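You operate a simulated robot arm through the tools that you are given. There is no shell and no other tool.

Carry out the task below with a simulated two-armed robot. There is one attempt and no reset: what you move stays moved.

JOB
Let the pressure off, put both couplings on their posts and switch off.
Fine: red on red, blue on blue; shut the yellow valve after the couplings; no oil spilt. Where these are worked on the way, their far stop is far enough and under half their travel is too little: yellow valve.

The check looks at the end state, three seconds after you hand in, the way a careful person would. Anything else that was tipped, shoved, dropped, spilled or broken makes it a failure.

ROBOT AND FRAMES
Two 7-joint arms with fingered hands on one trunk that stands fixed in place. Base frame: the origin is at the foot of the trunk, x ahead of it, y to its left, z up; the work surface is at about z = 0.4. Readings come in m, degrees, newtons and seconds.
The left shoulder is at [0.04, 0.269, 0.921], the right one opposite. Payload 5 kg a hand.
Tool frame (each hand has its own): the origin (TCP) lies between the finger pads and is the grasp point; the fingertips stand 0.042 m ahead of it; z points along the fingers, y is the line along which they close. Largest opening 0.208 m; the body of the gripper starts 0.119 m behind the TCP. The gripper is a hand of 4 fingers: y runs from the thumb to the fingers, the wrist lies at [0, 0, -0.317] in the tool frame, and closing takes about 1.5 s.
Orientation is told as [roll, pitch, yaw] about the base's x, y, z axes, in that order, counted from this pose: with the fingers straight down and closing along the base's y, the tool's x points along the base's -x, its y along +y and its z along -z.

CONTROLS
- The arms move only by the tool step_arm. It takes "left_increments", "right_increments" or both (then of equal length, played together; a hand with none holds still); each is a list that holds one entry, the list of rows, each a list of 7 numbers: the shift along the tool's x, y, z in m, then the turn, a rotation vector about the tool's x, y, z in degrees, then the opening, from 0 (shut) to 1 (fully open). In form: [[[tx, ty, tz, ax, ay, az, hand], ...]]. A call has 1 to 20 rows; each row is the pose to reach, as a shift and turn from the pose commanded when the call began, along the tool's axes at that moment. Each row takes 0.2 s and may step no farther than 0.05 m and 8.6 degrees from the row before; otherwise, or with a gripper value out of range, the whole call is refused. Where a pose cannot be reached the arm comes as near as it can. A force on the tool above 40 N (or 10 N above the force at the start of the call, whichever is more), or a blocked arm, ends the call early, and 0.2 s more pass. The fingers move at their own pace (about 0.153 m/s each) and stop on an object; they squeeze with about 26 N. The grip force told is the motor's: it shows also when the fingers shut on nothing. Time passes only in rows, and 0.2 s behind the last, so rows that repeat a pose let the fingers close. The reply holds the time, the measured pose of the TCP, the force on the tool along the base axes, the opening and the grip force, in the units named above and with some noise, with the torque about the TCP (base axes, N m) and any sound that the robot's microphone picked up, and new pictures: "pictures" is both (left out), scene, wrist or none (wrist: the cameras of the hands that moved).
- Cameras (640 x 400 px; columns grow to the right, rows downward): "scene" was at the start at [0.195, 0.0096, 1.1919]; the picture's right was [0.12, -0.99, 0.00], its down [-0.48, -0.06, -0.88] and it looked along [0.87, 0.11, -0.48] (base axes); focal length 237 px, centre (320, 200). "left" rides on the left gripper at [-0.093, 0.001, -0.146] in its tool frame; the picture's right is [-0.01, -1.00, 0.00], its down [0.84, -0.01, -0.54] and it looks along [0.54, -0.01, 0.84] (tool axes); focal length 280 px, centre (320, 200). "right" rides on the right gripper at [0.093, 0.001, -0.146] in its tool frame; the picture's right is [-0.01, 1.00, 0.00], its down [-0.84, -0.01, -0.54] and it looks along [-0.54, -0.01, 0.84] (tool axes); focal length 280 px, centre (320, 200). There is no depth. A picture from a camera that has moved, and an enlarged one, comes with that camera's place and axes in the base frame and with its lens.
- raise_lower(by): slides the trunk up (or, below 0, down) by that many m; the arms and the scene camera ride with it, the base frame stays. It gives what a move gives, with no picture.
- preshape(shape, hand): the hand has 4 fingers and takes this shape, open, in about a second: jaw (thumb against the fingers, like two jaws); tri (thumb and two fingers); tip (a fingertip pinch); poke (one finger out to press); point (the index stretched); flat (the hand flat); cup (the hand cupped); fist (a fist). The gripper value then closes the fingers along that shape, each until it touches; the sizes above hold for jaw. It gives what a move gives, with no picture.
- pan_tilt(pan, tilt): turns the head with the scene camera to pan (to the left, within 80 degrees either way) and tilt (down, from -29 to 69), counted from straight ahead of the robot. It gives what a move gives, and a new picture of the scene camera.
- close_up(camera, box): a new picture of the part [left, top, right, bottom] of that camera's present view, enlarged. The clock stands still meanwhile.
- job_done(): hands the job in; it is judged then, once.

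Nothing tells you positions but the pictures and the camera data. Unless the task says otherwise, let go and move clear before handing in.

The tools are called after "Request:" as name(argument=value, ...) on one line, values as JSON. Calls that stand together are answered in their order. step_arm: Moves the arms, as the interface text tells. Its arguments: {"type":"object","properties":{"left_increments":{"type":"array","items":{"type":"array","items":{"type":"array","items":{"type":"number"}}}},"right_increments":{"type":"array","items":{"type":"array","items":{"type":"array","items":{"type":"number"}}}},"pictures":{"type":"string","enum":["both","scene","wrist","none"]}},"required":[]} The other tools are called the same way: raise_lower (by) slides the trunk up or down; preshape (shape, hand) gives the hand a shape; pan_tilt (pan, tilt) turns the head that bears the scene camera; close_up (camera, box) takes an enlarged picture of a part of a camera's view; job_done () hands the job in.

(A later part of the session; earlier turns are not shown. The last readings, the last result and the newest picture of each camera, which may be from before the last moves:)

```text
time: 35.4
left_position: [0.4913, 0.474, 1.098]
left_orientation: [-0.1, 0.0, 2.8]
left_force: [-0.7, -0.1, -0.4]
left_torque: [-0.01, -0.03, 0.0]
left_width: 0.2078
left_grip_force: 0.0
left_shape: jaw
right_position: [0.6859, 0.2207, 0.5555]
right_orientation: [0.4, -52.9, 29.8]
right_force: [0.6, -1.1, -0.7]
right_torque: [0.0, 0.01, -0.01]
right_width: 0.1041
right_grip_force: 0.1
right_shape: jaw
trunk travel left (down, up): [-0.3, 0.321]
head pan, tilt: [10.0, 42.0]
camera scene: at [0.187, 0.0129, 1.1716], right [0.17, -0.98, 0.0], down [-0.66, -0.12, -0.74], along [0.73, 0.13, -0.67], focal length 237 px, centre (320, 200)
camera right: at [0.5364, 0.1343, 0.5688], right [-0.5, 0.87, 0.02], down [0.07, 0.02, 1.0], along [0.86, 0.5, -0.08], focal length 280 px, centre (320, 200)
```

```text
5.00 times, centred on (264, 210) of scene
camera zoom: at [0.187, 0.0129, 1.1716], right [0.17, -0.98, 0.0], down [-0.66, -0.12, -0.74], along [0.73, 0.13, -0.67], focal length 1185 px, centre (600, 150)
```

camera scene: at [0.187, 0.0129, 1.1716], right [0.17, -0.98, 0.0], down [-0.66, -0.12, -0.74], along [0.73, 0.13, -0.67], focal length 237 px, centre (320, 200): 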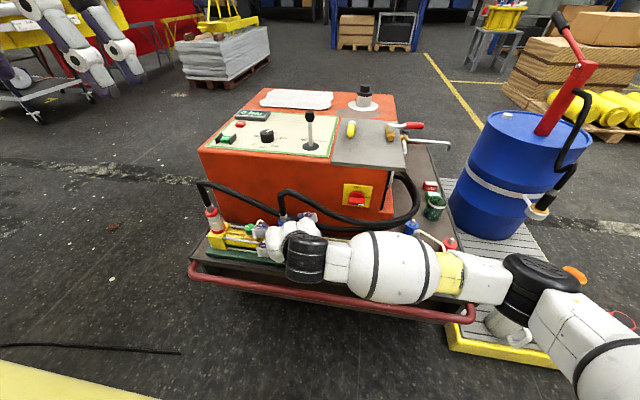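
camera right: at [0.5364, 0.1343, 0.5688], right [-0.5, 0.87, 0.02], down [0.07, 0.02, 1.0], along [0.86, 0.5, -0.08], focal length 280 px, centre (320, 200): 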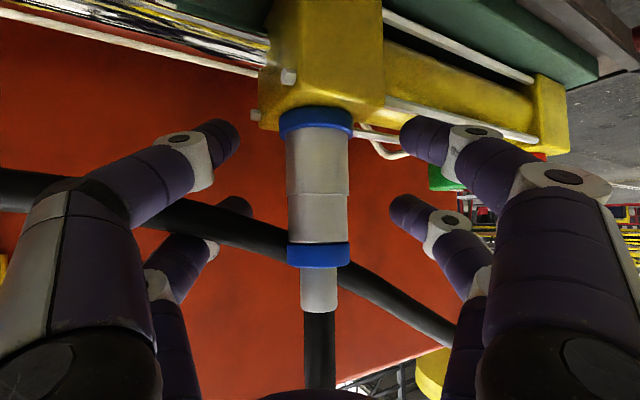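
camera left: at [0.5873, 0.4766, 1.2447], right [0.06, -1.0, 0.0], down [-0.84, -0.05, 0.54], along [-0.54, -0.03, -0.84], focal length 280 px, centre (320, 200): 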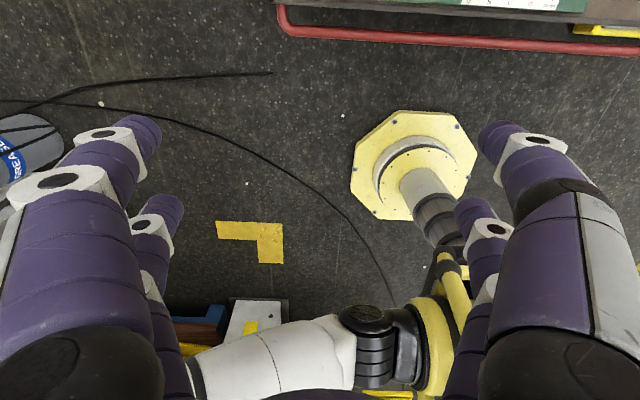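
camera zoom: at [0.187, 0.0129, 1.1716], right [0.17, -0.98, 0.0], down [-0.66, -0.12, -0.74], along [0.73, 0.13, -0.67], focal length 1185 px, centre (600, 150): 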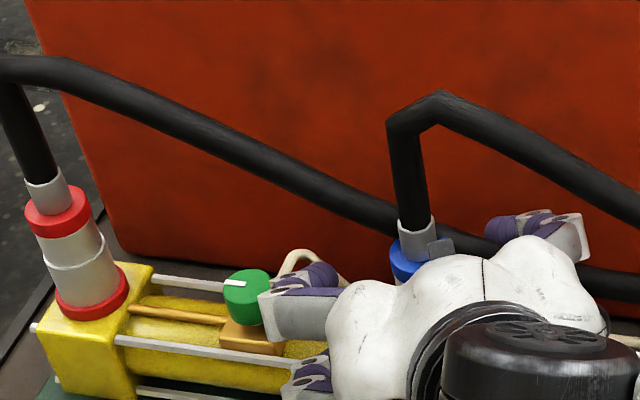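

The fingers flank the coupling with no contact. Closing the grip now.

Request:
step_arm(right_increments=[[[0, 0, 0, 0, 0, 0, 0.35], [0, 0, 0, 0, 0, 0, 0.2], [0, 0, 0, 0, 0, 0, 0], [0, 0, 0, 0, 0, 0, 0], [0, 0, 0, 0, 0, 0, 0], [0, 0, 0, 0, 0, 0, 0], [0, 0, 0, 0, 0, 0, 0]]])

Request:
close_up(camera="scene", box=[200, 170, 328, 250])

```text
time: 37.0
left_position: [0.4919, 0.4735, 1.0988]
left_orientation: [-0.2, 0.0, 2.9]
left_force: [-0.4, -0.2, -1.1]
left_torque: [-0.03, 0.01, 0.01]
left_width: 0.2078
left_grip_force: 0.1
left_shape: jaw
right_position: [0.6864, 0.2211, 0.5543]
right_orientation: [0.4, -53.1, 30.0]
right_force: [3.9, 1.3, 0.4]
right_torque: [0.2, -0.05, -0.08]
right_width: 0.0269
right_grip_force: 25.9
right_shape: jaw
trunk travel left (down, up): [-0.3, 0.321]
head pan, tilt: [10.0, 42.0]
camera scene: at [0.1872, 0.013, 1.1717], right [0.17, -0.98, 0.0], down [-0.66, -0.12, -0.74], along [0.73, 0.13, -0.67], focal length 237 px, centre (320, 200)
camera right: at [0.5366, 0.1339, 0.5689], right [-0.5, 0.87, 0.02], down [0.07, 0.02, 1.0], along [0.87, 0.5, -0.08], focal length 280 px, centre (320, 200)
```

scene: 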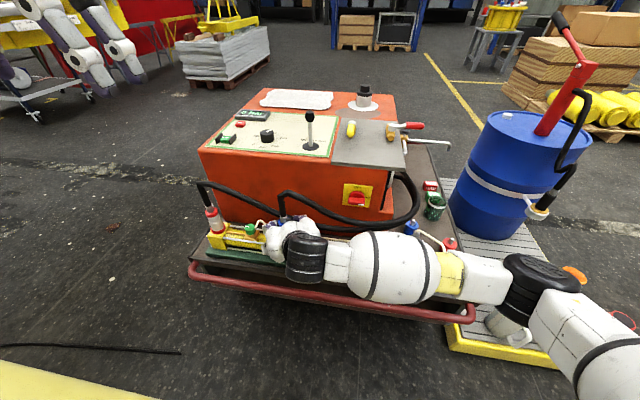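
right: 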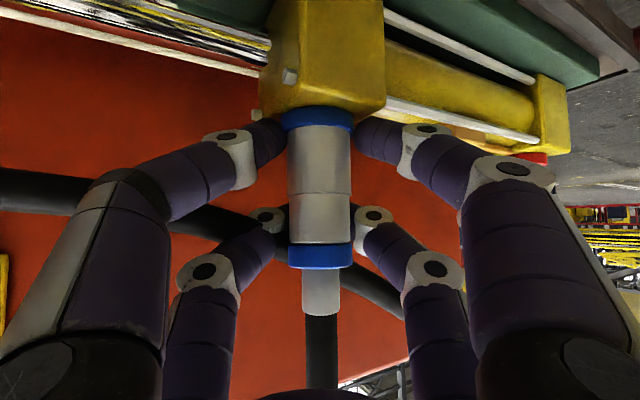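

```text
5.00 times, centred on (264, 210) of scene
camera zoom: at [0.1872, 0.013, 1.1717], right [0.17, -0.98, 0.0], down [-0.66, -0.12, -0.74], along [0.73, 0.13, -0.67], focal length 1185 px, centre (600, 150)
```

zoom: 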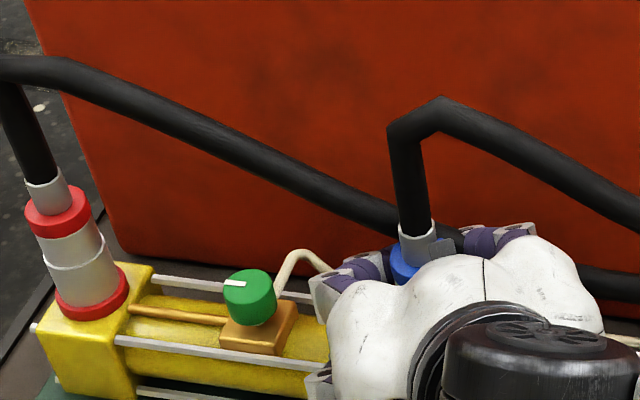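

Grip is firm at 26 N. Lifting straight up slowly.

Request:
step_arm(right_increments=[[[-0.008, 0, -0.006, 0, 0, 0, 0], [-0.016, 0, -0.012, 0, 0, 0, 0], [-0.024, 0, -0.018, 0, 0, 0, 0], [-0.032, 0, -0.024, 0, 0, 0, 0], [-0.04, 0, -0.03, 0, 0, 0, 0], [-0.048, 0, -0.036, 0, 0, 0, 0]]])

Request:
close_up(camera="scene", box=[200, 150, 328, 250])

```text
time: 38.4
left_position: [0.4907, 0.4734, 1.0987]
left_orientation: [-0.1, 0.0, 2.7]
left_force: [-0.1, -0.7, 0.2]
left_torque: [0.03, 0.03, 0.0]
left_width: 0.2081
left_grip_force: 0.0
left_shape: jaw
right_position: [0.687, 0.2223, 0.6175]
right_orientation: [0.5, -52.9, 30.0]
right_force: [0.0, -0.8, -2.9]
right_torque: [-0.01, 0.03, -0.02]
right_width: 0.0244
right_grip_force: 26.4
right_shape: jaw
trunk travel left (down, up): [-0.3, 0.321]
head pan, tilt: [10.0, 42.0]
camera scene: at [0.1873, 0.013, 1.1717], right [0.17, -0.98, 0.0], down [-0.66, -0.12, -0.74], along [0.73, 0.13, -0.67], focal length 237 px, centre (320, 200)
camera right: at [0.5365, 0.1352, 0.6303], right [-0.5, 0.87, 0.02], down [0.07, 0.02, 1.0], along [0.86, 0.5, -0.08], focal length 280 px, centre (320, 200)
```

scene: 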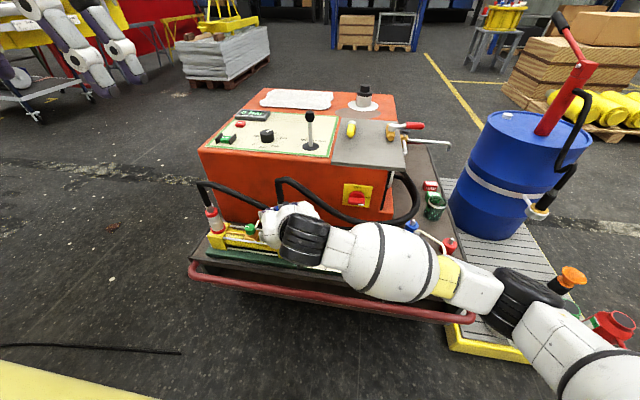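
right: 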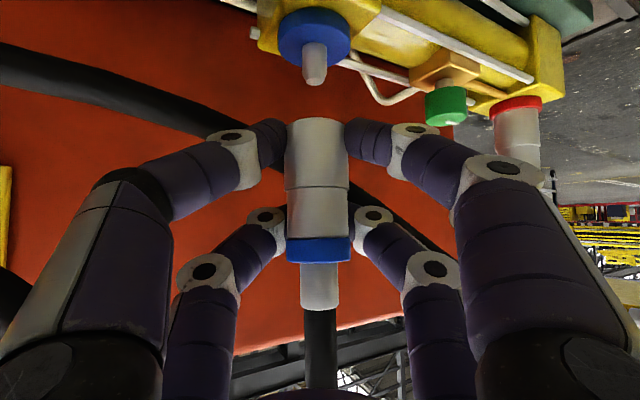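

```text
4.00 times, centred on (264, 200) of scene
camera zoom: at [0.1873, 0.013, 1.1717], right [0.17, -0.98, 0.0], down [-0.66, -0.12, -0.74], along [0.73, 0.13, -0.67], focal length 948 px, centre (544, 200)
```

zoom: 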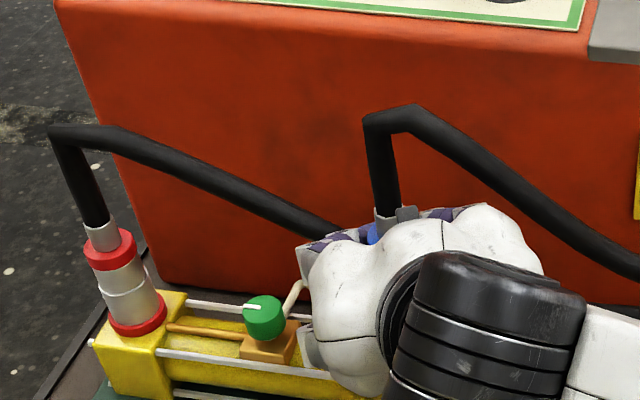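

The coupling came off cleanly, leaving the port pin behind, and no oil is visible. I'll raise it and carry it right along the front. Its post pin should end up at the same place in the wrist view as the port pin is now.

Request:
step_arm(right_increments=[[[-0.0273, 0, -0.0205, 0, 0, 0, 0], [-0.0547, 0, -0.041, 0, 0, 0, 0], [-0.082, 0, -0.0615, 0, 0, 0, 0], [-0.071, -0.036, -0.0761, 0, 0, 0, 0], [-0.0601, -0.072, -0.0908, 0, 0, 0, 0], [-0.0491, -0.1081, -0.1054, 0, 0, 0, 0], [-0.0381, -0.1441, -0.12, 0, 0, 0, 0], [-0.0272, -0.1801, -0.1347, 0, 0, 0, 0], [-0.0162, -0.2161, -0.1493, 0, 0, 0, 0]]])

```text
time: 40.4
left_position: [0.4906, 0.4725, 1.098]
left_orientation: [-0.2, 0.1, 2.6]
left_force: [0.2, -0.3, -0.2]
left_torque: [0.03, 0.0, 0.01]
left_width: 0.2079
left_grip_force: 0.1
left_shape: jaw
right_position: [0.6995, -0.0207, 0.7149]
right_orientation: [0.4, -53.0, 29.9]
right_force: [-0.3, -0.8, -3.4]
right_torque: [-0.04, 0.02, -0.06]
right_width: 0.0245
right_grip_force: 25.6
right_shape: jaw
trunk travel left (down, up): [-0.3, 0.321]
head pan, tilt: [10.0, 42.0]
camera scene: at [0.1874, 0.0131, 1.1716], right [0.17, -0.98, 0.0], down [-0.66, -0.12, -0.74], along [0.73, 0.13, -0.67], focal length 237 px, centre (320, 200)
camera right: at [0.5494, -0.107, 0.7286], right [-0.5, 0.87, 0.02], down [0.07, 0.02, 1.0], along [0.86, 0.5, -0.08], focal length 280 px, centre (320, 200)
```

scene: 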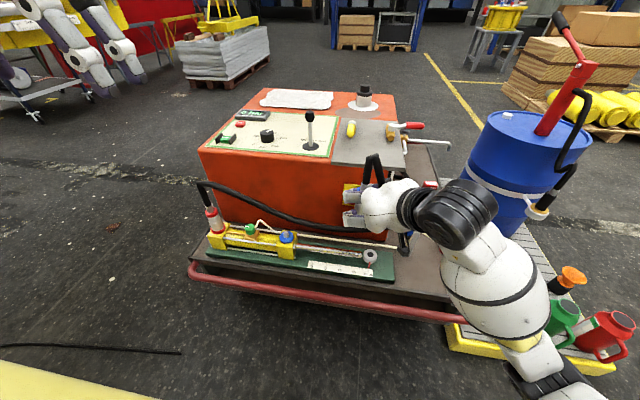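
right: 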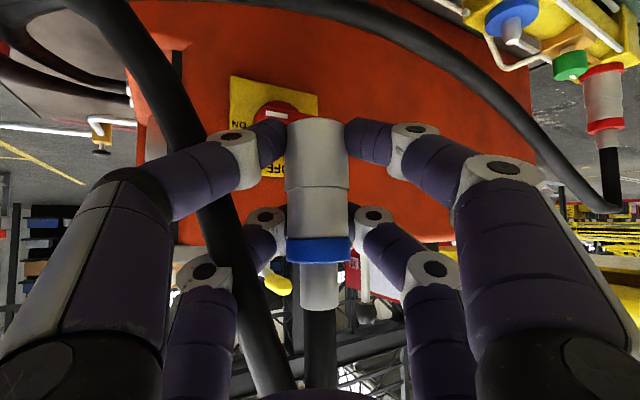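

Request:
step_arm(right_increments=[[[0.0107, -0.0385, -0.0155, -3.423, 0, -2.579, 0], [0.0215, -0.077, -0.031, -6.846, 0, -5.157, 0], [0.0322, -0.1155, -0.0465, -10.269, 0, -7.736, 0], [0.0429, -0.154, -0.062, -13.691, 0, -10.314, 0], [0.0536, -0.1925, -0.0775, -17.114, 0, -12.893, 0], [0.0644, -0.231, -0.093, -20.537, 0, -15.471, 0], [0.0751, -0.2695, -0.1085, -23.96, 0, -18.05, 0]]])

Request:
pan_tilt(pan=-15, tilt=42)

```text
time: 42.0
left_position: [0.4912, 0.473, 1.099]
left_orientation: [0.0, -0.1, 2.7]
left_force: [-0.8, 0.2, -0.4]
left_torque: [0.06, -0.07, 0.03]
left_width: 0.2078
left_grip_force: 0.1
left_shape: jaw
right_position: [0.7242, -0.3187, 0.723]
right_orientation: [0.2, -53.1, 60.1]
right_force: [-0.3, 0.9, -4.0]
right_torque: [-0.06, -0.01, -0.07]
right_width: 0.024
right_grip_force: 26.5
right_shape: jaw
trunk travel left (down, up): [-0.3, 0.321]
head pan, tilt: [10.0, 42.0]
camera scene: at [0.1871, 0.0131, 1.1717], right [0.17, -0.98, 0.0], down [-0.66, -0.12, -0.74], along [0.73, 0.13, -0.67], focal length 237 px, centre (320, 200)
camera right: at [0.638, -0.469, 0.7353], right [-0.86, 0.5, 0.01], down [0.05, 0.06, 1.0], along [0.5, 0.86, -0.07], focal length 280 px, centre (320, 200)
```

scene: 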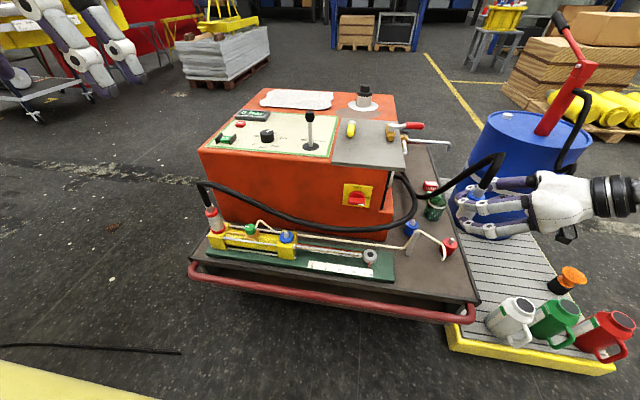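
right: 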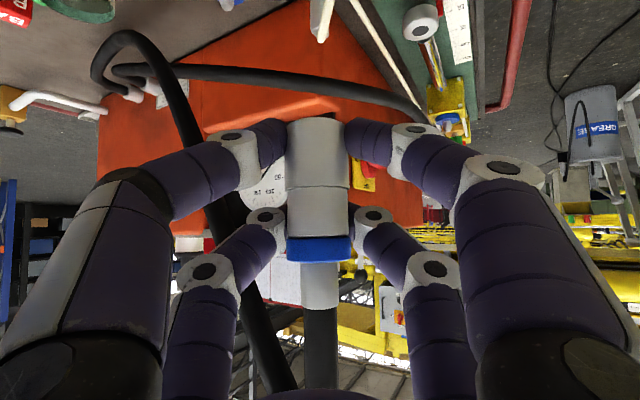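

```text
time: 42.9
left_position: [0.4916, 0.4719, 1.0985]
left_orientation: [-0.1, 0.0, 2.8]
left_force: [-0.5, 0.7, -0.8]
left_torque: [0.02, -0.03, 0.0]
left_width: 0.2078
left_grip_force: 0.0
left_shape: jaw
right_position: [0.725, -0.3184, 0.7213]
right_orientation: [0.4, -53.1, 60.0]
right_force: [0.2, 0.2, -3.6]
right_torque: [0.01, 0.04, 0.01]
right_width: 0.024
right_grip_force: 26.2
right_shape: jaw
trunk travel left (down, up): [-0.3, 0.321]
head pan, tilt: [-15.0, 42.0]
camera scene: at [0.1857, -0.0232, 1.1716], right [-0.26, -0.97, 0.0], down [-0.65, 0.17, -0.74], along [0.72, -0.19, -0.67], focal length 237 px, centre (320, 200)
```

scene: 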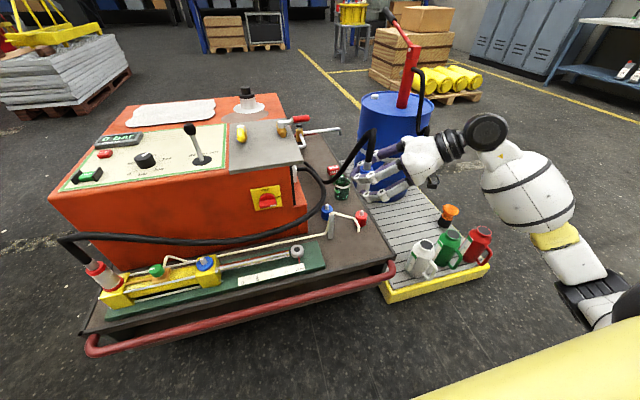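

Request:
close_up(camera="scene", box=[300, 170, 396, 230])

```text
6.67 times, centred on (348, 200) of scene
camera zoom: at [0.1857, -0.0232, 1.1716], right [-0.26, -0.97, 0.0], down [-0.65, 0.17, -0.74], along [0.72, -0.19, -0.67], focal length 1580 px, centre (133, 200)
```

zoom: 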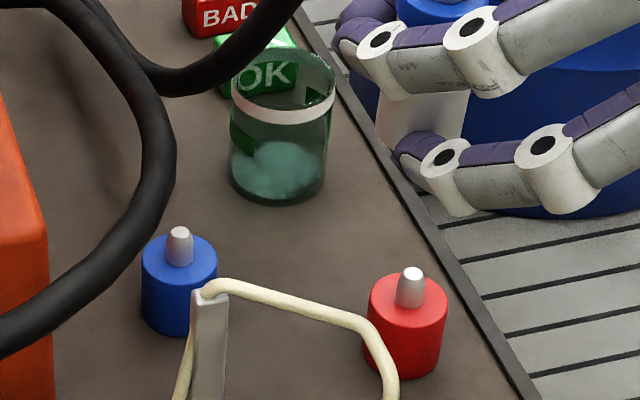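

The blue pin is confirmed near (0.904, -0.247). Moving to hover above it.

Request:
step_arm(right_increments=[[[0.0008, -0.0199, 0.0297, 0, 0, 0, 0], [0.0016, -0.0398, 0.0593, 0, 0, 0, 0], [0.0024, -0.0597, 0.089, 0, 0, 0, 0], [0.0032, -0.0795, 0.1187, 0, 0, 0, 0], [0.004, -0.0994, 0.1483, 0, 0, 0, 0], [0.0048, -0.1193, 0.178, 0, 0, 0, 0]]])

Request:
close_up(camera="right", box=[220, 0, 420, 125])

Request:
close_up(camera="scene", box=[290, 150, 418, 230])

```text
time: 44.3
left_position: [0.492, 0.4724, 1.0967]
left_orientation: [-0.2, 0.0, 2.7]
left_force: [-0.4, 0.1, -0.4]
left_torque: [0.0, 0.02, 0.01]
left_width: 0.208
left_grip_force: 0.1
left_shape: jaw
right_position: [0.8953, -0.2579, 0.6105]
right_orientation: [0.3, -53.1, 60.0]
right_force: [0.8, -1.6, -3.2]
right_torque: [0.02, 0.01, -0.01]
right_width: 0.0243
right_grip_force: 26.1
right_shape: jaw
trunk travel left (down, up): [-0.3, 0.321]
head pan, tilt: [-15.0, 42.0]
camera scene: at [0.1856, -0.0232, 1.1715], right [-0.26, -0.97, 0.0], down [-0.65, 0.17, -0.74], along [0.72, -0.19, -0.67], focal length 237 px, centre (320, 200)
camera right: at [0.8072, -0.4082, 0.6239], right [-0.86, 0.5, 0.01], down [0.05, 0.06, 1.0], along [0.5, 0.86, -0.08], focal length 280 px, centre (320, 200)
```

scene: 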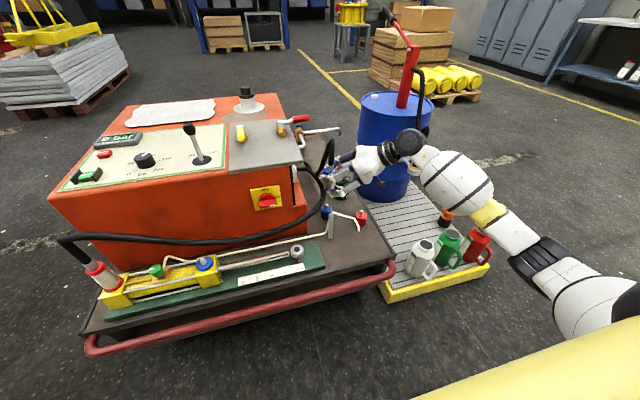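
right: 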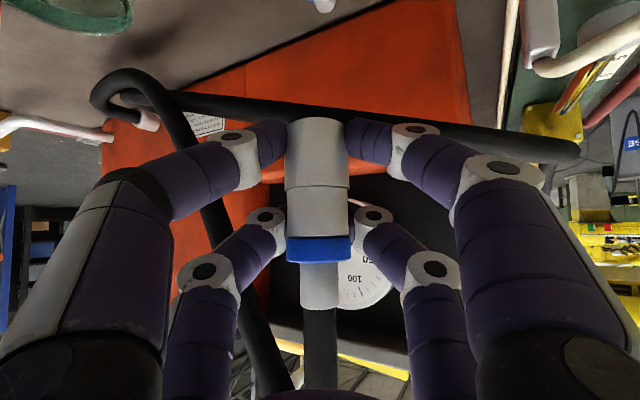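

```text
3.20 times, centred on (320, 62) of right
camera zoom: at [0.8072, -0.4082, 0.6239], right [-0.86, 0.5, 0.01], down [0.05, 0.06, 1.0], along [0.5, 0.86, -0.08], focal length 897 px, centre (320, 640)
```

zoom: 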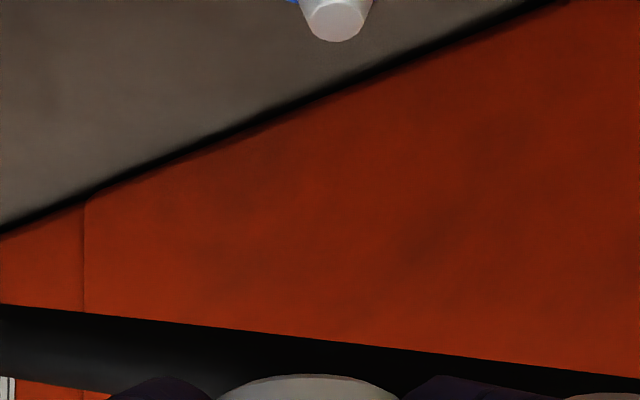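

```text
5.00 times, centred on (354, 190) of scene
camera zoom: at [0.1856, -0.0232, 1.1715], right [-0.26, -0.97, 0.0], down [-0.65, 0.17, -0.74], along [0.72, -0.19, -0.67], focal length 1185 px, centre (150, 250)
```

zoom: 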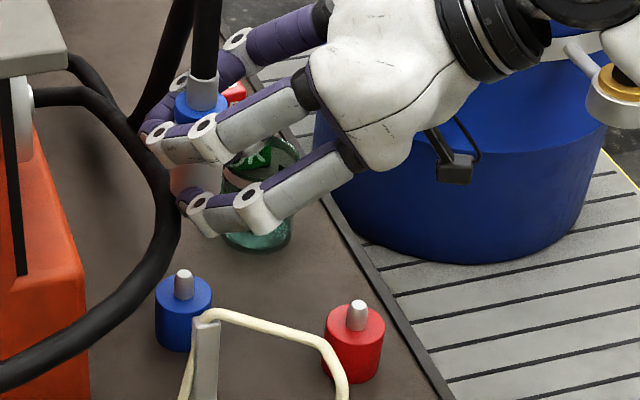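

Request:
step_arm(right_increments=[[[0.0146, 0.004, 0.011, 0, 0, 0, 0], [0.0293, 0.008, 0.0221, 0, 0, 0, 0], [0.0439, 0.008, 0.0331, 0, 0, 0, 0]]])

Request:
close_up(camera="right", box=[220, 0, 420, 125])

Request:
close_up(camera="scene", box=[290, 160, 386, 220])

```text
time: 45.1
left_position: [0.4911, 0.4725, 1.0981]
left_orientation: [-0.2, 0.1, 2.7]
left_force: [0.3, -1.0, 0.4]
left_torque: [0.02, 0.0, 0.01]
left_width: 0.2082
left_grip_force: 0.1
left_shape: jaw
right_position: [0.887, -0.2538, 0.555]
right_orientation: [0.4, -53.1, 59.9]
right_force: [-0.4, -0.6, -3.5]
right_torque: [-0.04, 0.04, 0.05]
right_width: 0.0245
right_grip_force: 26.2
right_shape: jaw
trunk travel left (down, up): [-0.3, 0.321]
head pan, tilt: [-15.0, 42.0]
camera scene: at [0.1858, -0.0232, 1.1716], right [-0.26, -0.97, 0.0], down [-0.65, 0.17, -0.74], along [0.72, -0.19, -0.67], focal length 237 px, centre (320, 200)
camera right: at [0.8003, -0.4032, 0.5686], right [-0.86, 0.5, 0.01], down [0.05, 0.06, 1.0], along [0.5, 0.86, -0.07], focal length 280 px, centre (320, 200)
```

scene: 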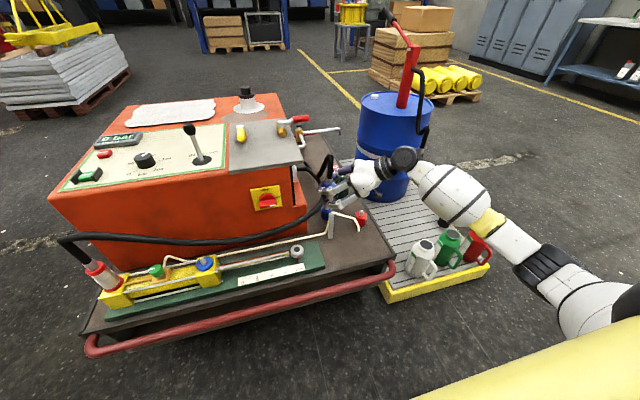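
right: 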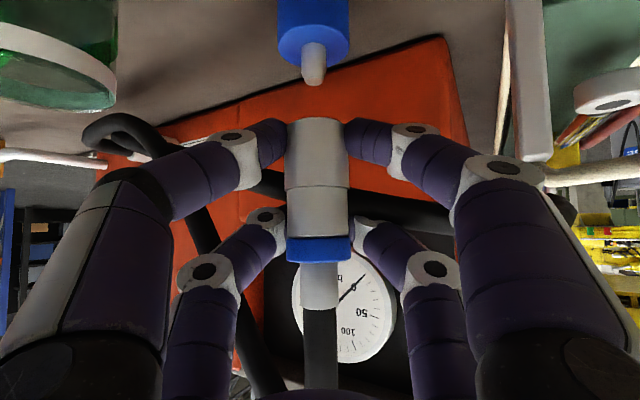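

```text
3.20 times, centred on (320, 62) of right
camera zoom: at [0.8003, -0.4032, 0.5686], right [-0.86, 0.5, 0.01], down [0.05, 0.06, 1.0], along [0.5, 0.86, -0.07], focal length 897 px, centre (320, 640)
```

zoom: 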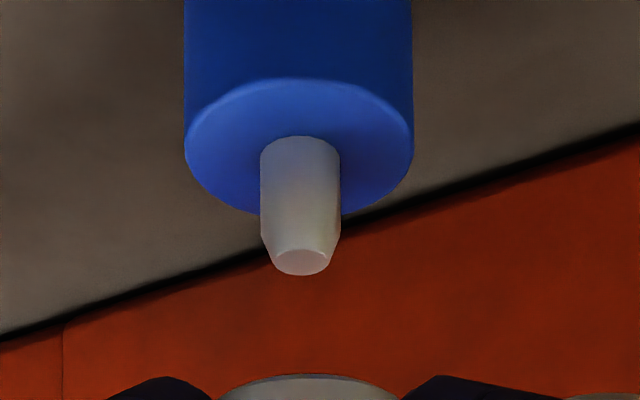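

```text
6.67 times, centred on (338, 190) of scene
camera zoom: at [0.1858, -0.0232, 1.1716], right [-0.26, -0.97, 0.0], down [-0.65, 0.17, -0.74], along [0.72, -0.19, -0.67], focal length 1580 px, centre (200, 267)
```

zoom: 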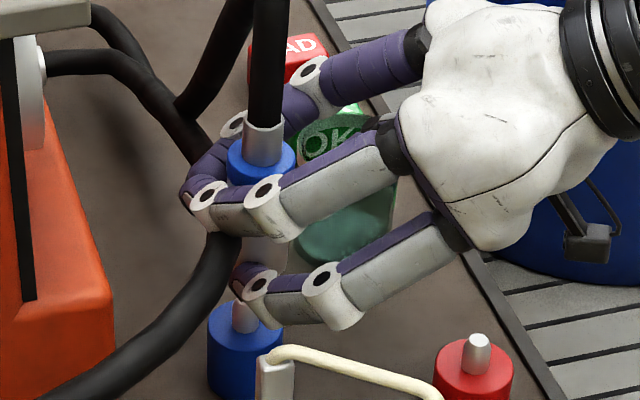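

The pin now appears exactly where the port pin did at 63 mm height, so the coupling is aligned. I'll turn the hand 5° about the coupling axis for more room from the tube clamp, then check again.

Request:
step_arm(right_increments=[[[0, -0.001, 0, -3.99, 0, -3.01, 0], [0, -0.001, 0, -3.99, 0, -3.01, 0]]], pictures="wrist")

Request:
close_up(camera="right", box=[220, 0, 420, 125])

```text
time: 45.7
left_position: [0.4904, 0.4729, 1.0984]
left_orientation: [-0.1, 0.0, 2.8]
left_force: [0.2, -0.6, -0.1]
left_torque: [0.0, 0.0, 0.0]
left_width: 0.2079
left_grip_force: 0.1
left_shape: jaw
right_position: [0.8888, -0.2529, 0.5556]
right_orientation: [0.4, -53.0, 65.1]
right_force: [0.7, -0.2, -3.3]
right_torque: [-0.01, 0.02, -0.01]
right_width: 0.0243
right_grip_force: 26.2
right_shape: jaw
trunk travel left (down, up): [-0.3, 0.321]
head pan, tilt: [-15.0, 42.0]
camera right: at [0.8149, -0.4106, 0.5683], right [-0.9, 0.43, 0.02], down [0.05, 0.06, 1.0], along [0.42, 0.9, -0.08], focal length 280 px, centre (320, 200)
```

right: 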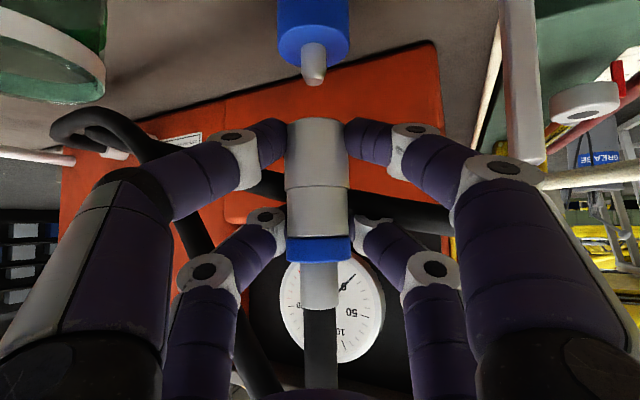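

```text
3.20 times, centred on (320, 62) of right
camera zoom: at [0.8149, -0.4106, 0.5683], right [-0.9, 0.43, 0.02], down [0.05, 0.06, 1.0], along [0.42, 0.9, -0.08], focal length 897 px, centre (320, 640)
```

zoom: 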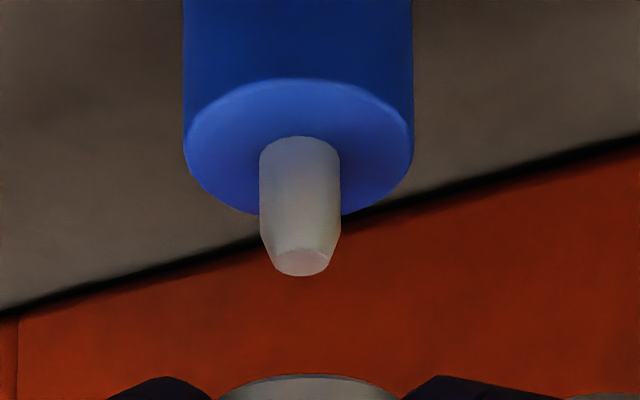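

Alignment is unchanged, so I'm lowering onto the pin.

Request:
step_arm(right_increments=[[[0.0085, 0, 0.0064, 0, 0, 0, 0], [0.017, 0, 0.0128, 0, 0, 0, 0], [0.0256, 0, 0.0193, 0, 0, 0, 0], [0.0341, 0, 0.0257, 0, 0, 0, 0], [0.0426, 0, 0.0321, 0, 0, 0, 0], [0.0511, 0, 0.0385, 0, 0, 0, 0]]])

Request:
close_up(camera="right", box=[220, 50, 420, 175])

Request:
close_up(camera="scene", box=[290, 160, 386, 220])

```text
time: 47.1
left_position: [0.4906, 0.4731, 1.1]
left_orientation: [-0.1, 0.0, 2.7]
left_force: [0.2, 0.0, 0.6]
left_torque: [0.01, 0.04, 0.0]
left_width: 0.2078
left_grip_force: 0.0
left_shape: jaw
right_position: [0.8894, -0.2534, 0.4947]
right_orientation: [-0.1, -53.5, 65.2]
right_force: [-3.4, -2.7, 13.5]
right_torque: [-0.14, -0.02, -0.04]
right_width: 0.0246
right_grip_force: 26.2
right_shape: jaw
trunk travel left (down, up): [-0.3, 0.321]
head pan, tilt: [-15.0, 42.0]
camera scene: at [0.1846, -0.023, 1.1723], right [-0.26, -0.97, 0.0], down [-0.65, 0.17, -0.74], along [0.72, -0.19, -0.67], focal length 237 px, centre (320, 200)
camera right: at [0.8158, -0.4105, 0.5086], right [-0.9, 0.43, 0.01], down [0.04, 0.06, 1.0], along [0.43, 0.9, -0.07], focal length 280 px, centre (320, 200)
```

scene: 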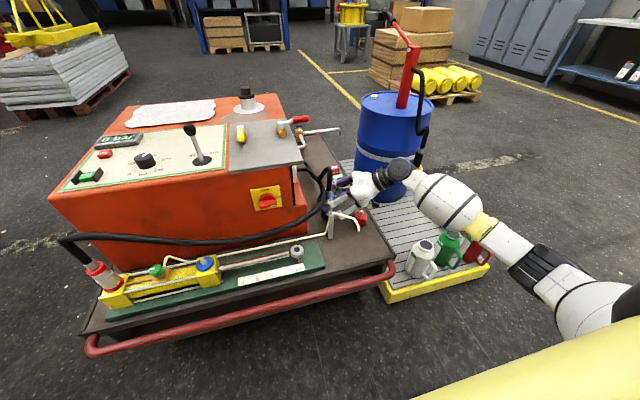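
right: 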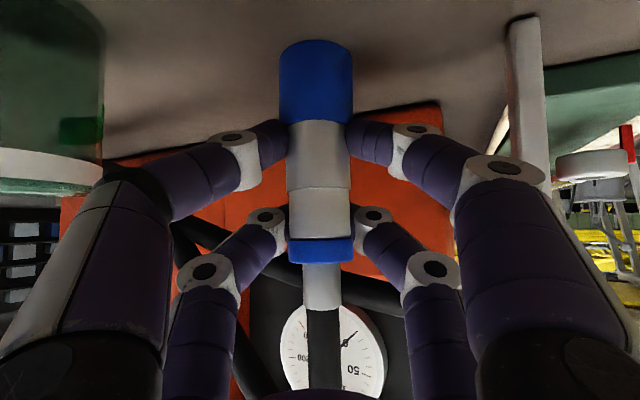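

```text
3.20 times, centred on (320, 112) of right
camera zoom: at [0.8158, -0.4105, 0.5086], right [-0.9, 0.43, 0.01], down [0.04, 0.06, 1.0], along [0.43, 0.9, -0.07], focal length 897 px, centre (320, 480)
```

zoom: 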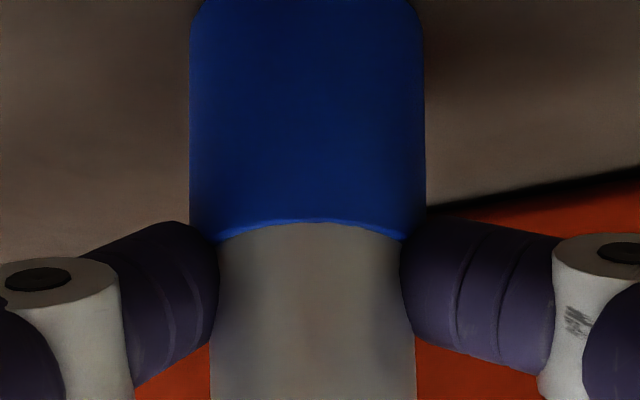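

```text
6.67 times, centred on (338, 190) of scene
camera zoom: at [0.1846, -0.023, 1.1723], right [-0.26, -0.97, 0.0], down [-0.65, 0.17, -0.74], along [0.72, -0.19, -0.67], focal length 1580 px, centre (200, 267)
```

zoom: 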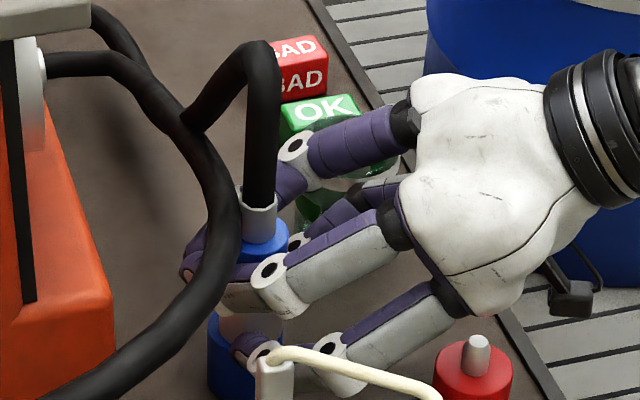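

The coupling sits flush on the blue post. I'll open just enough to release it and back out along the tool axis.

Request:
step_arm(right_increments=[[[0, 0, 0, 0, 0, 0, 0.15], [0, 0, 0, 0, 0, 0, 0.22], [0, 0, 0, 0, 0, 0, 0.3], [0, 0, 0, 0, 0, 0, 0.3], [0, 0, 0, 0, 0, 0, 0.3]]])

Request:
close_up(camera="scene", box=[290, 160, 386, 220])

```text
time: 48.3
left_position: [0.4916, 0.4726, 1.0991]
left_orientation: [-0.1, 0.0, 2.9]
left_force: [-0.2, 0.7, -0.1]
left_torque: [0.02, 0.02, 0.01]
left_width: 0.2079
left_grip_force: 0.0
left_shape: jaw
right_position: [0.8884, -0.2528, 0.4915]
right_orientation: [0.3, -53.1, 64.9]
right_force: [0.8, 0.4, 0.0]
right_torque: [0.03, -0.02, 0.01]
right_width: 0.0621
right_grip_force: 0.1
right_shape: jaw
trunk travel left (down, up): [-0.3, 0.321]
head pan, tilt: [-15.0, 42.0]
camera scene: at [0.1856, -0.0232, 1.1717], right [-0.26, -0.97, 0.0], down [-0.65, 0.17, -0.74], along [0.72, -0.19, -0.67], focal length 237 px, centre (320, 200)
camera right: at [0.8148, -0.4106, 0.5045], right [-0.9, 0.43, 0.02], down [0.05, 0.06, 1.0], along [0.42, 0.9, -0.08], focal length 280 px, centre (320, 200)
```

scene: 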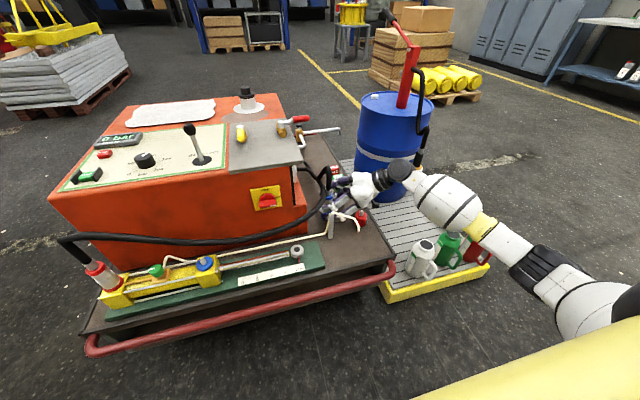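
right: 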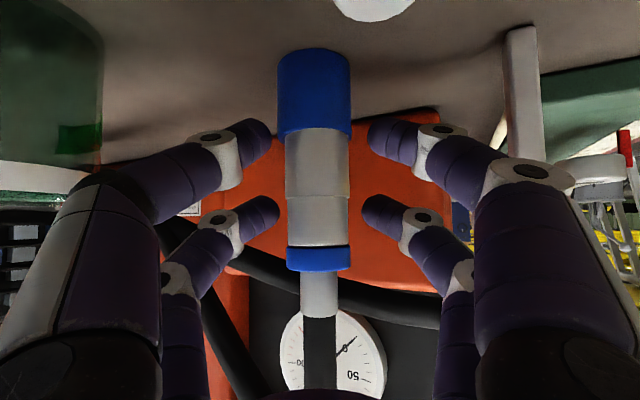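

```text
6.67 times, centred on (338, 190) of scene
camera zoom: at [0.1856, -0.0232, 1.1717], right [-0.26, -0.97, 0.0], down [-0.65, 0.17, -0.74], along [0.72, -0.19, -0.67], focal length 1580 px, centre (200, 267)
```

zoom: 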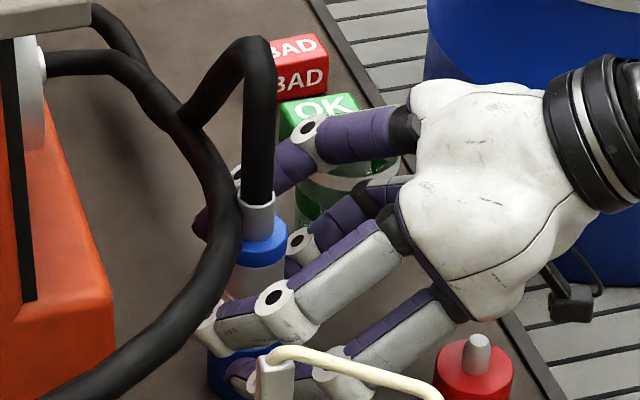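

Released. Backing the hand out.

Request:
step_arm(right_increments=[[[0, 0, -0.03, 0, 0, 0, 0.3], [0, 0, -0.06, 0, 0, 0, 0.3], [0, 0, -0.09, 0, 0, 0, 0.3], [0, 0, -0.12, 0, 0, 0, 0.3], [0, 0, -0.15, 0, 0, 0, 0.3], [-0.03, 0, -0.18, 0, 0, 0, 0.3]]])

Request:
close_up(camera="scene", box=[280, 150, 392, 230])

```text
time: 49.7
left_position: [0.4906, 0.474, 1.0992]
left_orientation: [-0.1, 0.1, 2.8]
left_force: [-0.4, 0.8, 0.1]
left_torque: [-0.04, -0.12, 0.02]
left_width: 0.2082
left_grip_force: 0.0
left_shape: jaw
right_position: [0.8386, -0.3678, 0.6245]
right_orientation: [0.4, -53.0, 65.0]
right_force: [-0.7, 0.8, -0.8]
right_torque: [0.06, -0.08, -0.08]
right_width: 0.0621
right_grip_force: 0.1
right_shape: jaw
trunk travel left (down, up): [-0.3, 0.321]
head pan, tilt: [-15.0, 42.0]
camera scene: at [0.185, -0.023, 1.172], right [-0.26, -0.97, 0.0], down [-0.65, 0.17, -0.74], along [0.72, -0.19, -0.67], focal length 237 px, centre (320, 200)
camera right: at [0.7641, -0.525, 0.6383], right [-0.91, 0.43, 0.02], down [0.05, 0.06, 1.0], along [0.42, 0.9, -0.07], focal length 280 px, centre (320, 200)
```

scene: 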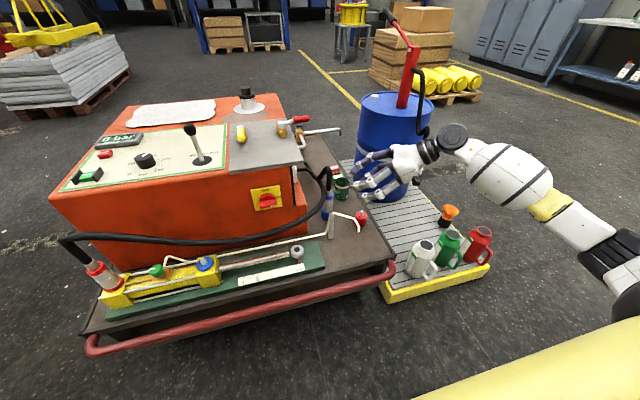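
right: 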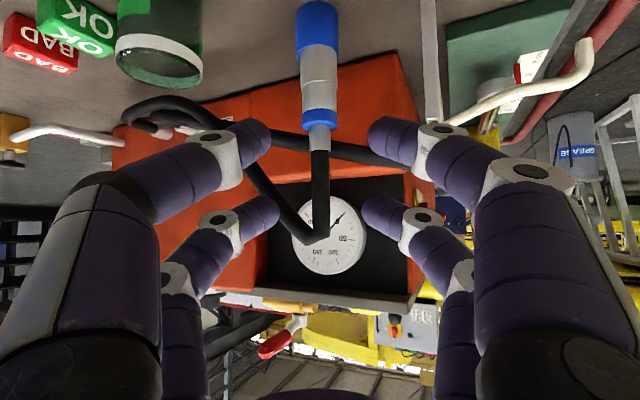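

```text
5.00 times, centred on (336, 190) of scene
camera zoom: at [0.185, -0.023, 1.172], right [-0.26, -0.97, 0.0], down [-0.65, 0.17, -0.74], along [0.72, -0.19, -0.67], focal length 1185 px, centre (240, 250)
```

zoom: 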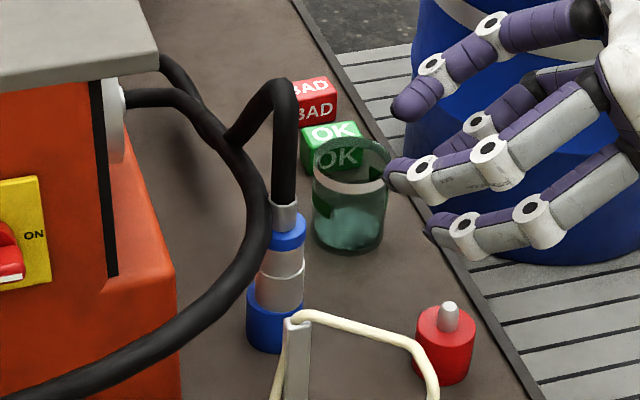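

The blue coupling is seated on its post. Now I'll lift and swing over to the red coupling.

Request:
step_arm(right_increments=[[[-0.0399, 0, -0.0301, 0, 0, 0, 0.5], [-0.0799, 0, -0.0602, 0, 0, 0, 0.5], [-0.0959, 0.0448, -0.0598, 0, 0, 0, 0.5], [-0.112, 0.0897, -0.0594, 0, 0, 0, 0.5], [-0.128, 0.1345, -0.0591, 0, 0, 0, 0.5], [-0.144, 0.1793, -0.0587, 0, 0, 0, 0.5], [-0.1601, 0.2242, -0.0583, 0, 0, 0, 0.5], [-0.1761, 0.269, -0.0579, 0, 0, 0, 0.5]]], pictures="scene")

```text
time: 51.5
left_position: [0.4911, 0.473, 1.0983]
left_orientation: [0.0, 0.0, 2.8]
left_force: [0.5, -0.2, 1.2]
left_torque: [-0.01, 0.05, 0.0]
left_width: 0.2079
left_grip_force: 0.1
left_shape: jaw
right_position: [0.6192, -0.2032, 0.8022]
right_orientation: [0.3, -53.1, 64.8]
right_force: [0.1, 0.5, -0.7]
right_torque: [0.03, 0.03, 0.0]
right_width: 0.1039
right_grip_force: 0.0
right_shape: jaw
trunk travel left (down, up): [-0.3, 0.321]
head pan, tilt: [-15.0, 42.0]
camera scene: at [0.1857, -0.0232, 1.1717], right [-0.26, -0.97, 0.0], down [-0.65, 0.17, -0.74], along [0.72, -0.19, -0.67], focal length 237 px, centre (320, 200)
```

scene: 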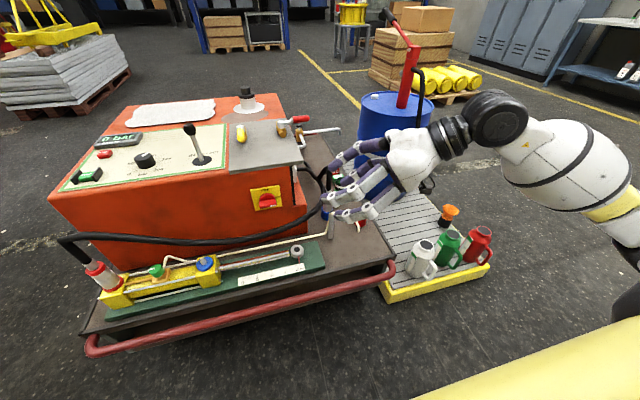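

Request:
step_arm(right_increments=[[[-0.0171, 0.0229, 0.034, 1.531, 0, 1.153, 0.5], [-0.0341, 0.0458, 0.068, 3.062, 0, 2.307, 0.5], [-0.0512, 0.0686, 0.102, 4.593, 0, 3.46, 0.5], [-0.0682, 0.0915, 0.136, 6.123, 0, 4.613, 0.5], [-0.0853, 0.1144, 0.17, 7.654, 0, 5.767, 0.5], [-0.1024, 0.1373, 0.204, 9.185, 0, 6.92, 0.5], [-0.1194, 0.1601, 0.2379, 10.716, 0, 8.073, 0.5], [-0.1365, 0.183, 0.2719, 12.247, 0, 9.227, 0.5], [-0.1535, 0.2059, 0.3059, 13.778, 0, 10.38, 0.5], [-0.1706, 0.2288, 0.3399, 15.308, 0, 11.533, 0.5], [-0.1876, 0.2516, 0.3739, 16.839, 0, 12.687, 0.5], [-0.2047, 0.2745, 0.4079, 18.37, 0, 13.84, 0.5]]], pictures="wrist")

Request:
pan_tilt(pan=25, tilt=42)

```text
time: 54.1
left_position: [0.4912, 0.4737, 1.1003]
left_orientation: [-0.1, -0.1, 2.9]
left_force: [0.0, -0.2, 0.5]
left_torque: [0.03, -0.06, -0.03]
left_width: 0.2077
left_grip_force: 0.1
left_shape: jaw
right_position: [0.5556, 0.3238, 0.7214]
right_orientation: [0.4, -53.1, 41.9]
right_force: [0.3, 0.0, -0.8]
right_torque: [0.06, -0.01, 0.0]
right_width: 0.1038
right_grip_force: 0.0
right_shape: jaw
trunk travel left (down, up): [-0.3, 0.321]
head pan, tilt: [-15.0, 42.0]
camera right: at [0.4269, 0.2076, 0.7354], right [-0.67, 0.75, 0.02], down [0.07, 0.04, 1.0], along [0.74, 0.66, -0.08], focal length 280 px, centre (320, 200)
```

right: 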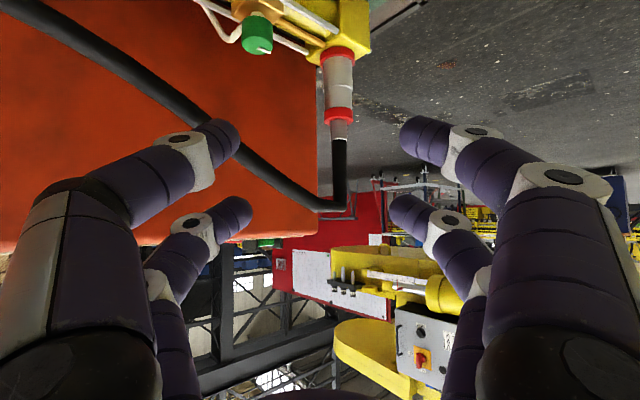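

```text
time: 55.2
left_position: [0.4907, 0.4733, 1.0988]
left_orientation: [-0.1, 0.1, 2.8]
left_force: [-0.1, -0.1, 1.0]
left_torque: [0.02, 0.01, -0.01]
left_width: 0.208
left_grip_force: 0.1
left_shape: jaw
right_position: [0.5563, 0.3224, 0.7219]
right_orientation: [0.4, -52.9, 42.0]
right_force: [0.5, -0.6, 0.3]
right_torque: [0.01, -0.03, 0.0]
right_width: 0.1038
right_grip_force: 0.0
right_shape: jaw
trunk travel left (down, up): [-0.3, 0.321]
head pan, tilt: [25.0, 42.0]
camera scene: at [0.1806, 0.0338, 1.1717], right [0.42, -0.91, 0.0], down [-0.61, -0.28, -0.74], along [0.67, 0.31, -0.67], focal length 237 px, centre (320, 200)
```

scene: 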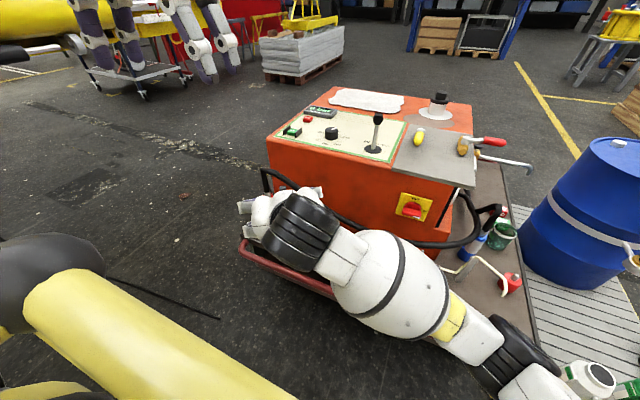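

Request:
step_arm(right_increments=[[[0.0162, 0.0071, 0.0291, 0, 0, 0, 0.5], [0.0325, 0.0143, 0.0583, 0, 0, 0, 0.5], [0.0487, 0.0214, 0.0874, 0, 0, 0, 0.5], [0.0649, 0.0285, 0.1165, 0, 0, 0, 0.5]]], pictures="wrist")

```text
time: 56.2
left_position: [0.4917, 0.472, 1.0983]
left_orientation: [0.0, 0.1, 2.8]
left_force: [0.1, -0.3, 0.3]
left_torque: [-0.01, 0.05, -0.01]
left_width: 0.208
left_grip_force: 0.1
left_shape: jaw
right_position: [0.5768, 0.3804, 0.6019]
right_orientation: [0.4, -53.1, 41.9]
right_force: [-0.3, 0.5, 0.4]
right_torque: [0.01, 0.0, -0.02]
right_width: 0.1038
right_grip_force: 0.1
right_shape: jaw
trunk travel left (down, up): [-0.3, 0.321]
head pan, tilt: [25.0, 42.0]
camera right: at [0.4466, 0.2646, 0.6144], right [-0.67, 0.75, 0.02], down [0.07, 0.04, 1.0], along [0.74, 0.67, -0.08], focal length 280 px, centre (320, 200)
```

right: 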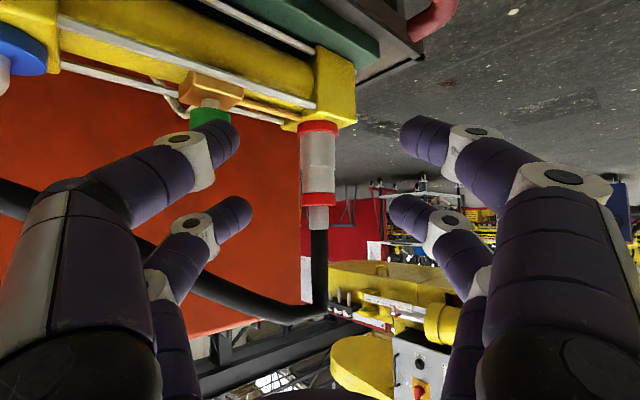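

Request:
step_arm(right_increments=[[[-0.0105, 0, 0.0297, 0, 0, 0, 0.5], [-0.0209, 0, 0.0594, 0, 0, 0, 0.5], [-0.0314, 0, 0.089, 0, 0, 0, 0.5], [-0.0418, 0, 0.1187, 0, 0, 0, 0.5], [-0.0523, 0, 0.1484, 0, 0, 0, 0.5]]], pictures="both")

Request:
close_up(camera="scene", box=[220, 140, 348, 240])

```text
time: 57.4
left_position: [0.491, 0.4737, 1.0975]
left_orientation: [-0.1, 0.0, 2.8]
left_force: [0.4, -0.3, -0.8]
left_torque: [0.05, 0.02, -0.02]
left_width: 0.2079
left_grip_force: 0.0
left_shape: jaw
right_position: [0.6883, 0.4802, 0.5475]
right_orientation: [0.4, -53.0, 41.9]
right_force: [-0.3, 0.6, -0.1]
right_torque: [-0.02, -0.02, -0.01]
right_width: 0.1035
right_grip_force: 0.1
right_shape: jaw
trunk travel left (down, up): [-0.3, 0.321]
head pan, tilt: [25.0, 42.0]
camera scene: at [0.1806, 0.0336, 1.1714], right [0.42, -0.91, 0.0], down [-0.61, -0.28, -0.74], along [0.67, 0.31, -0.67], focal length 237 px, centre (320, 200)
camera right: at [0.5599, 0.3639, 0.5612], right [-0.66, 0.75, 0.02], down [0.07, 0.04, 1.0], along [0.74, 0.66, -0.08], focal length 280 px, centre (320, 200)
```

scene: 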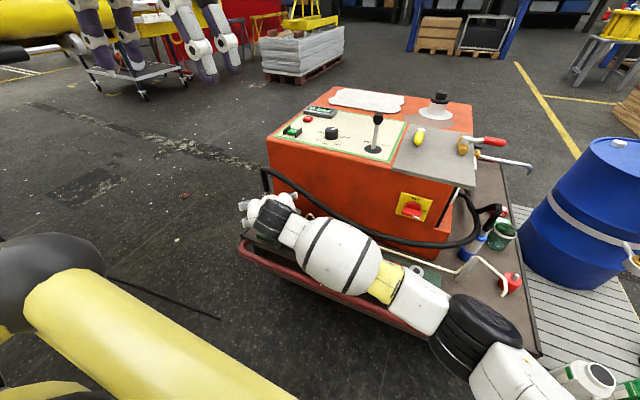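
right: 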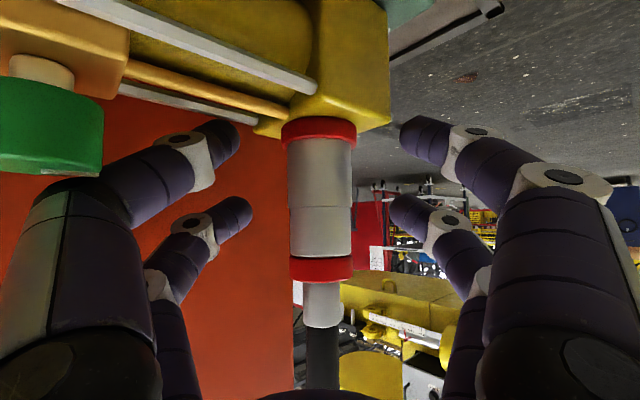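

```text
4.00 times, centred on (284, 190) of scene
camera zoom: at [0.1806, 0.0336, 1.1714], right [0.42, -0.91, 0.0], down [-0.61, -0.28, -0.74], along [0.67, 0.31, -0.67], focal length 948 px, centre (464, 240)
```

zoom: 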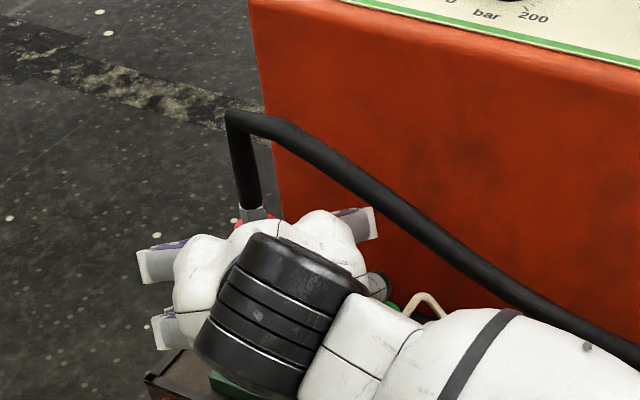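

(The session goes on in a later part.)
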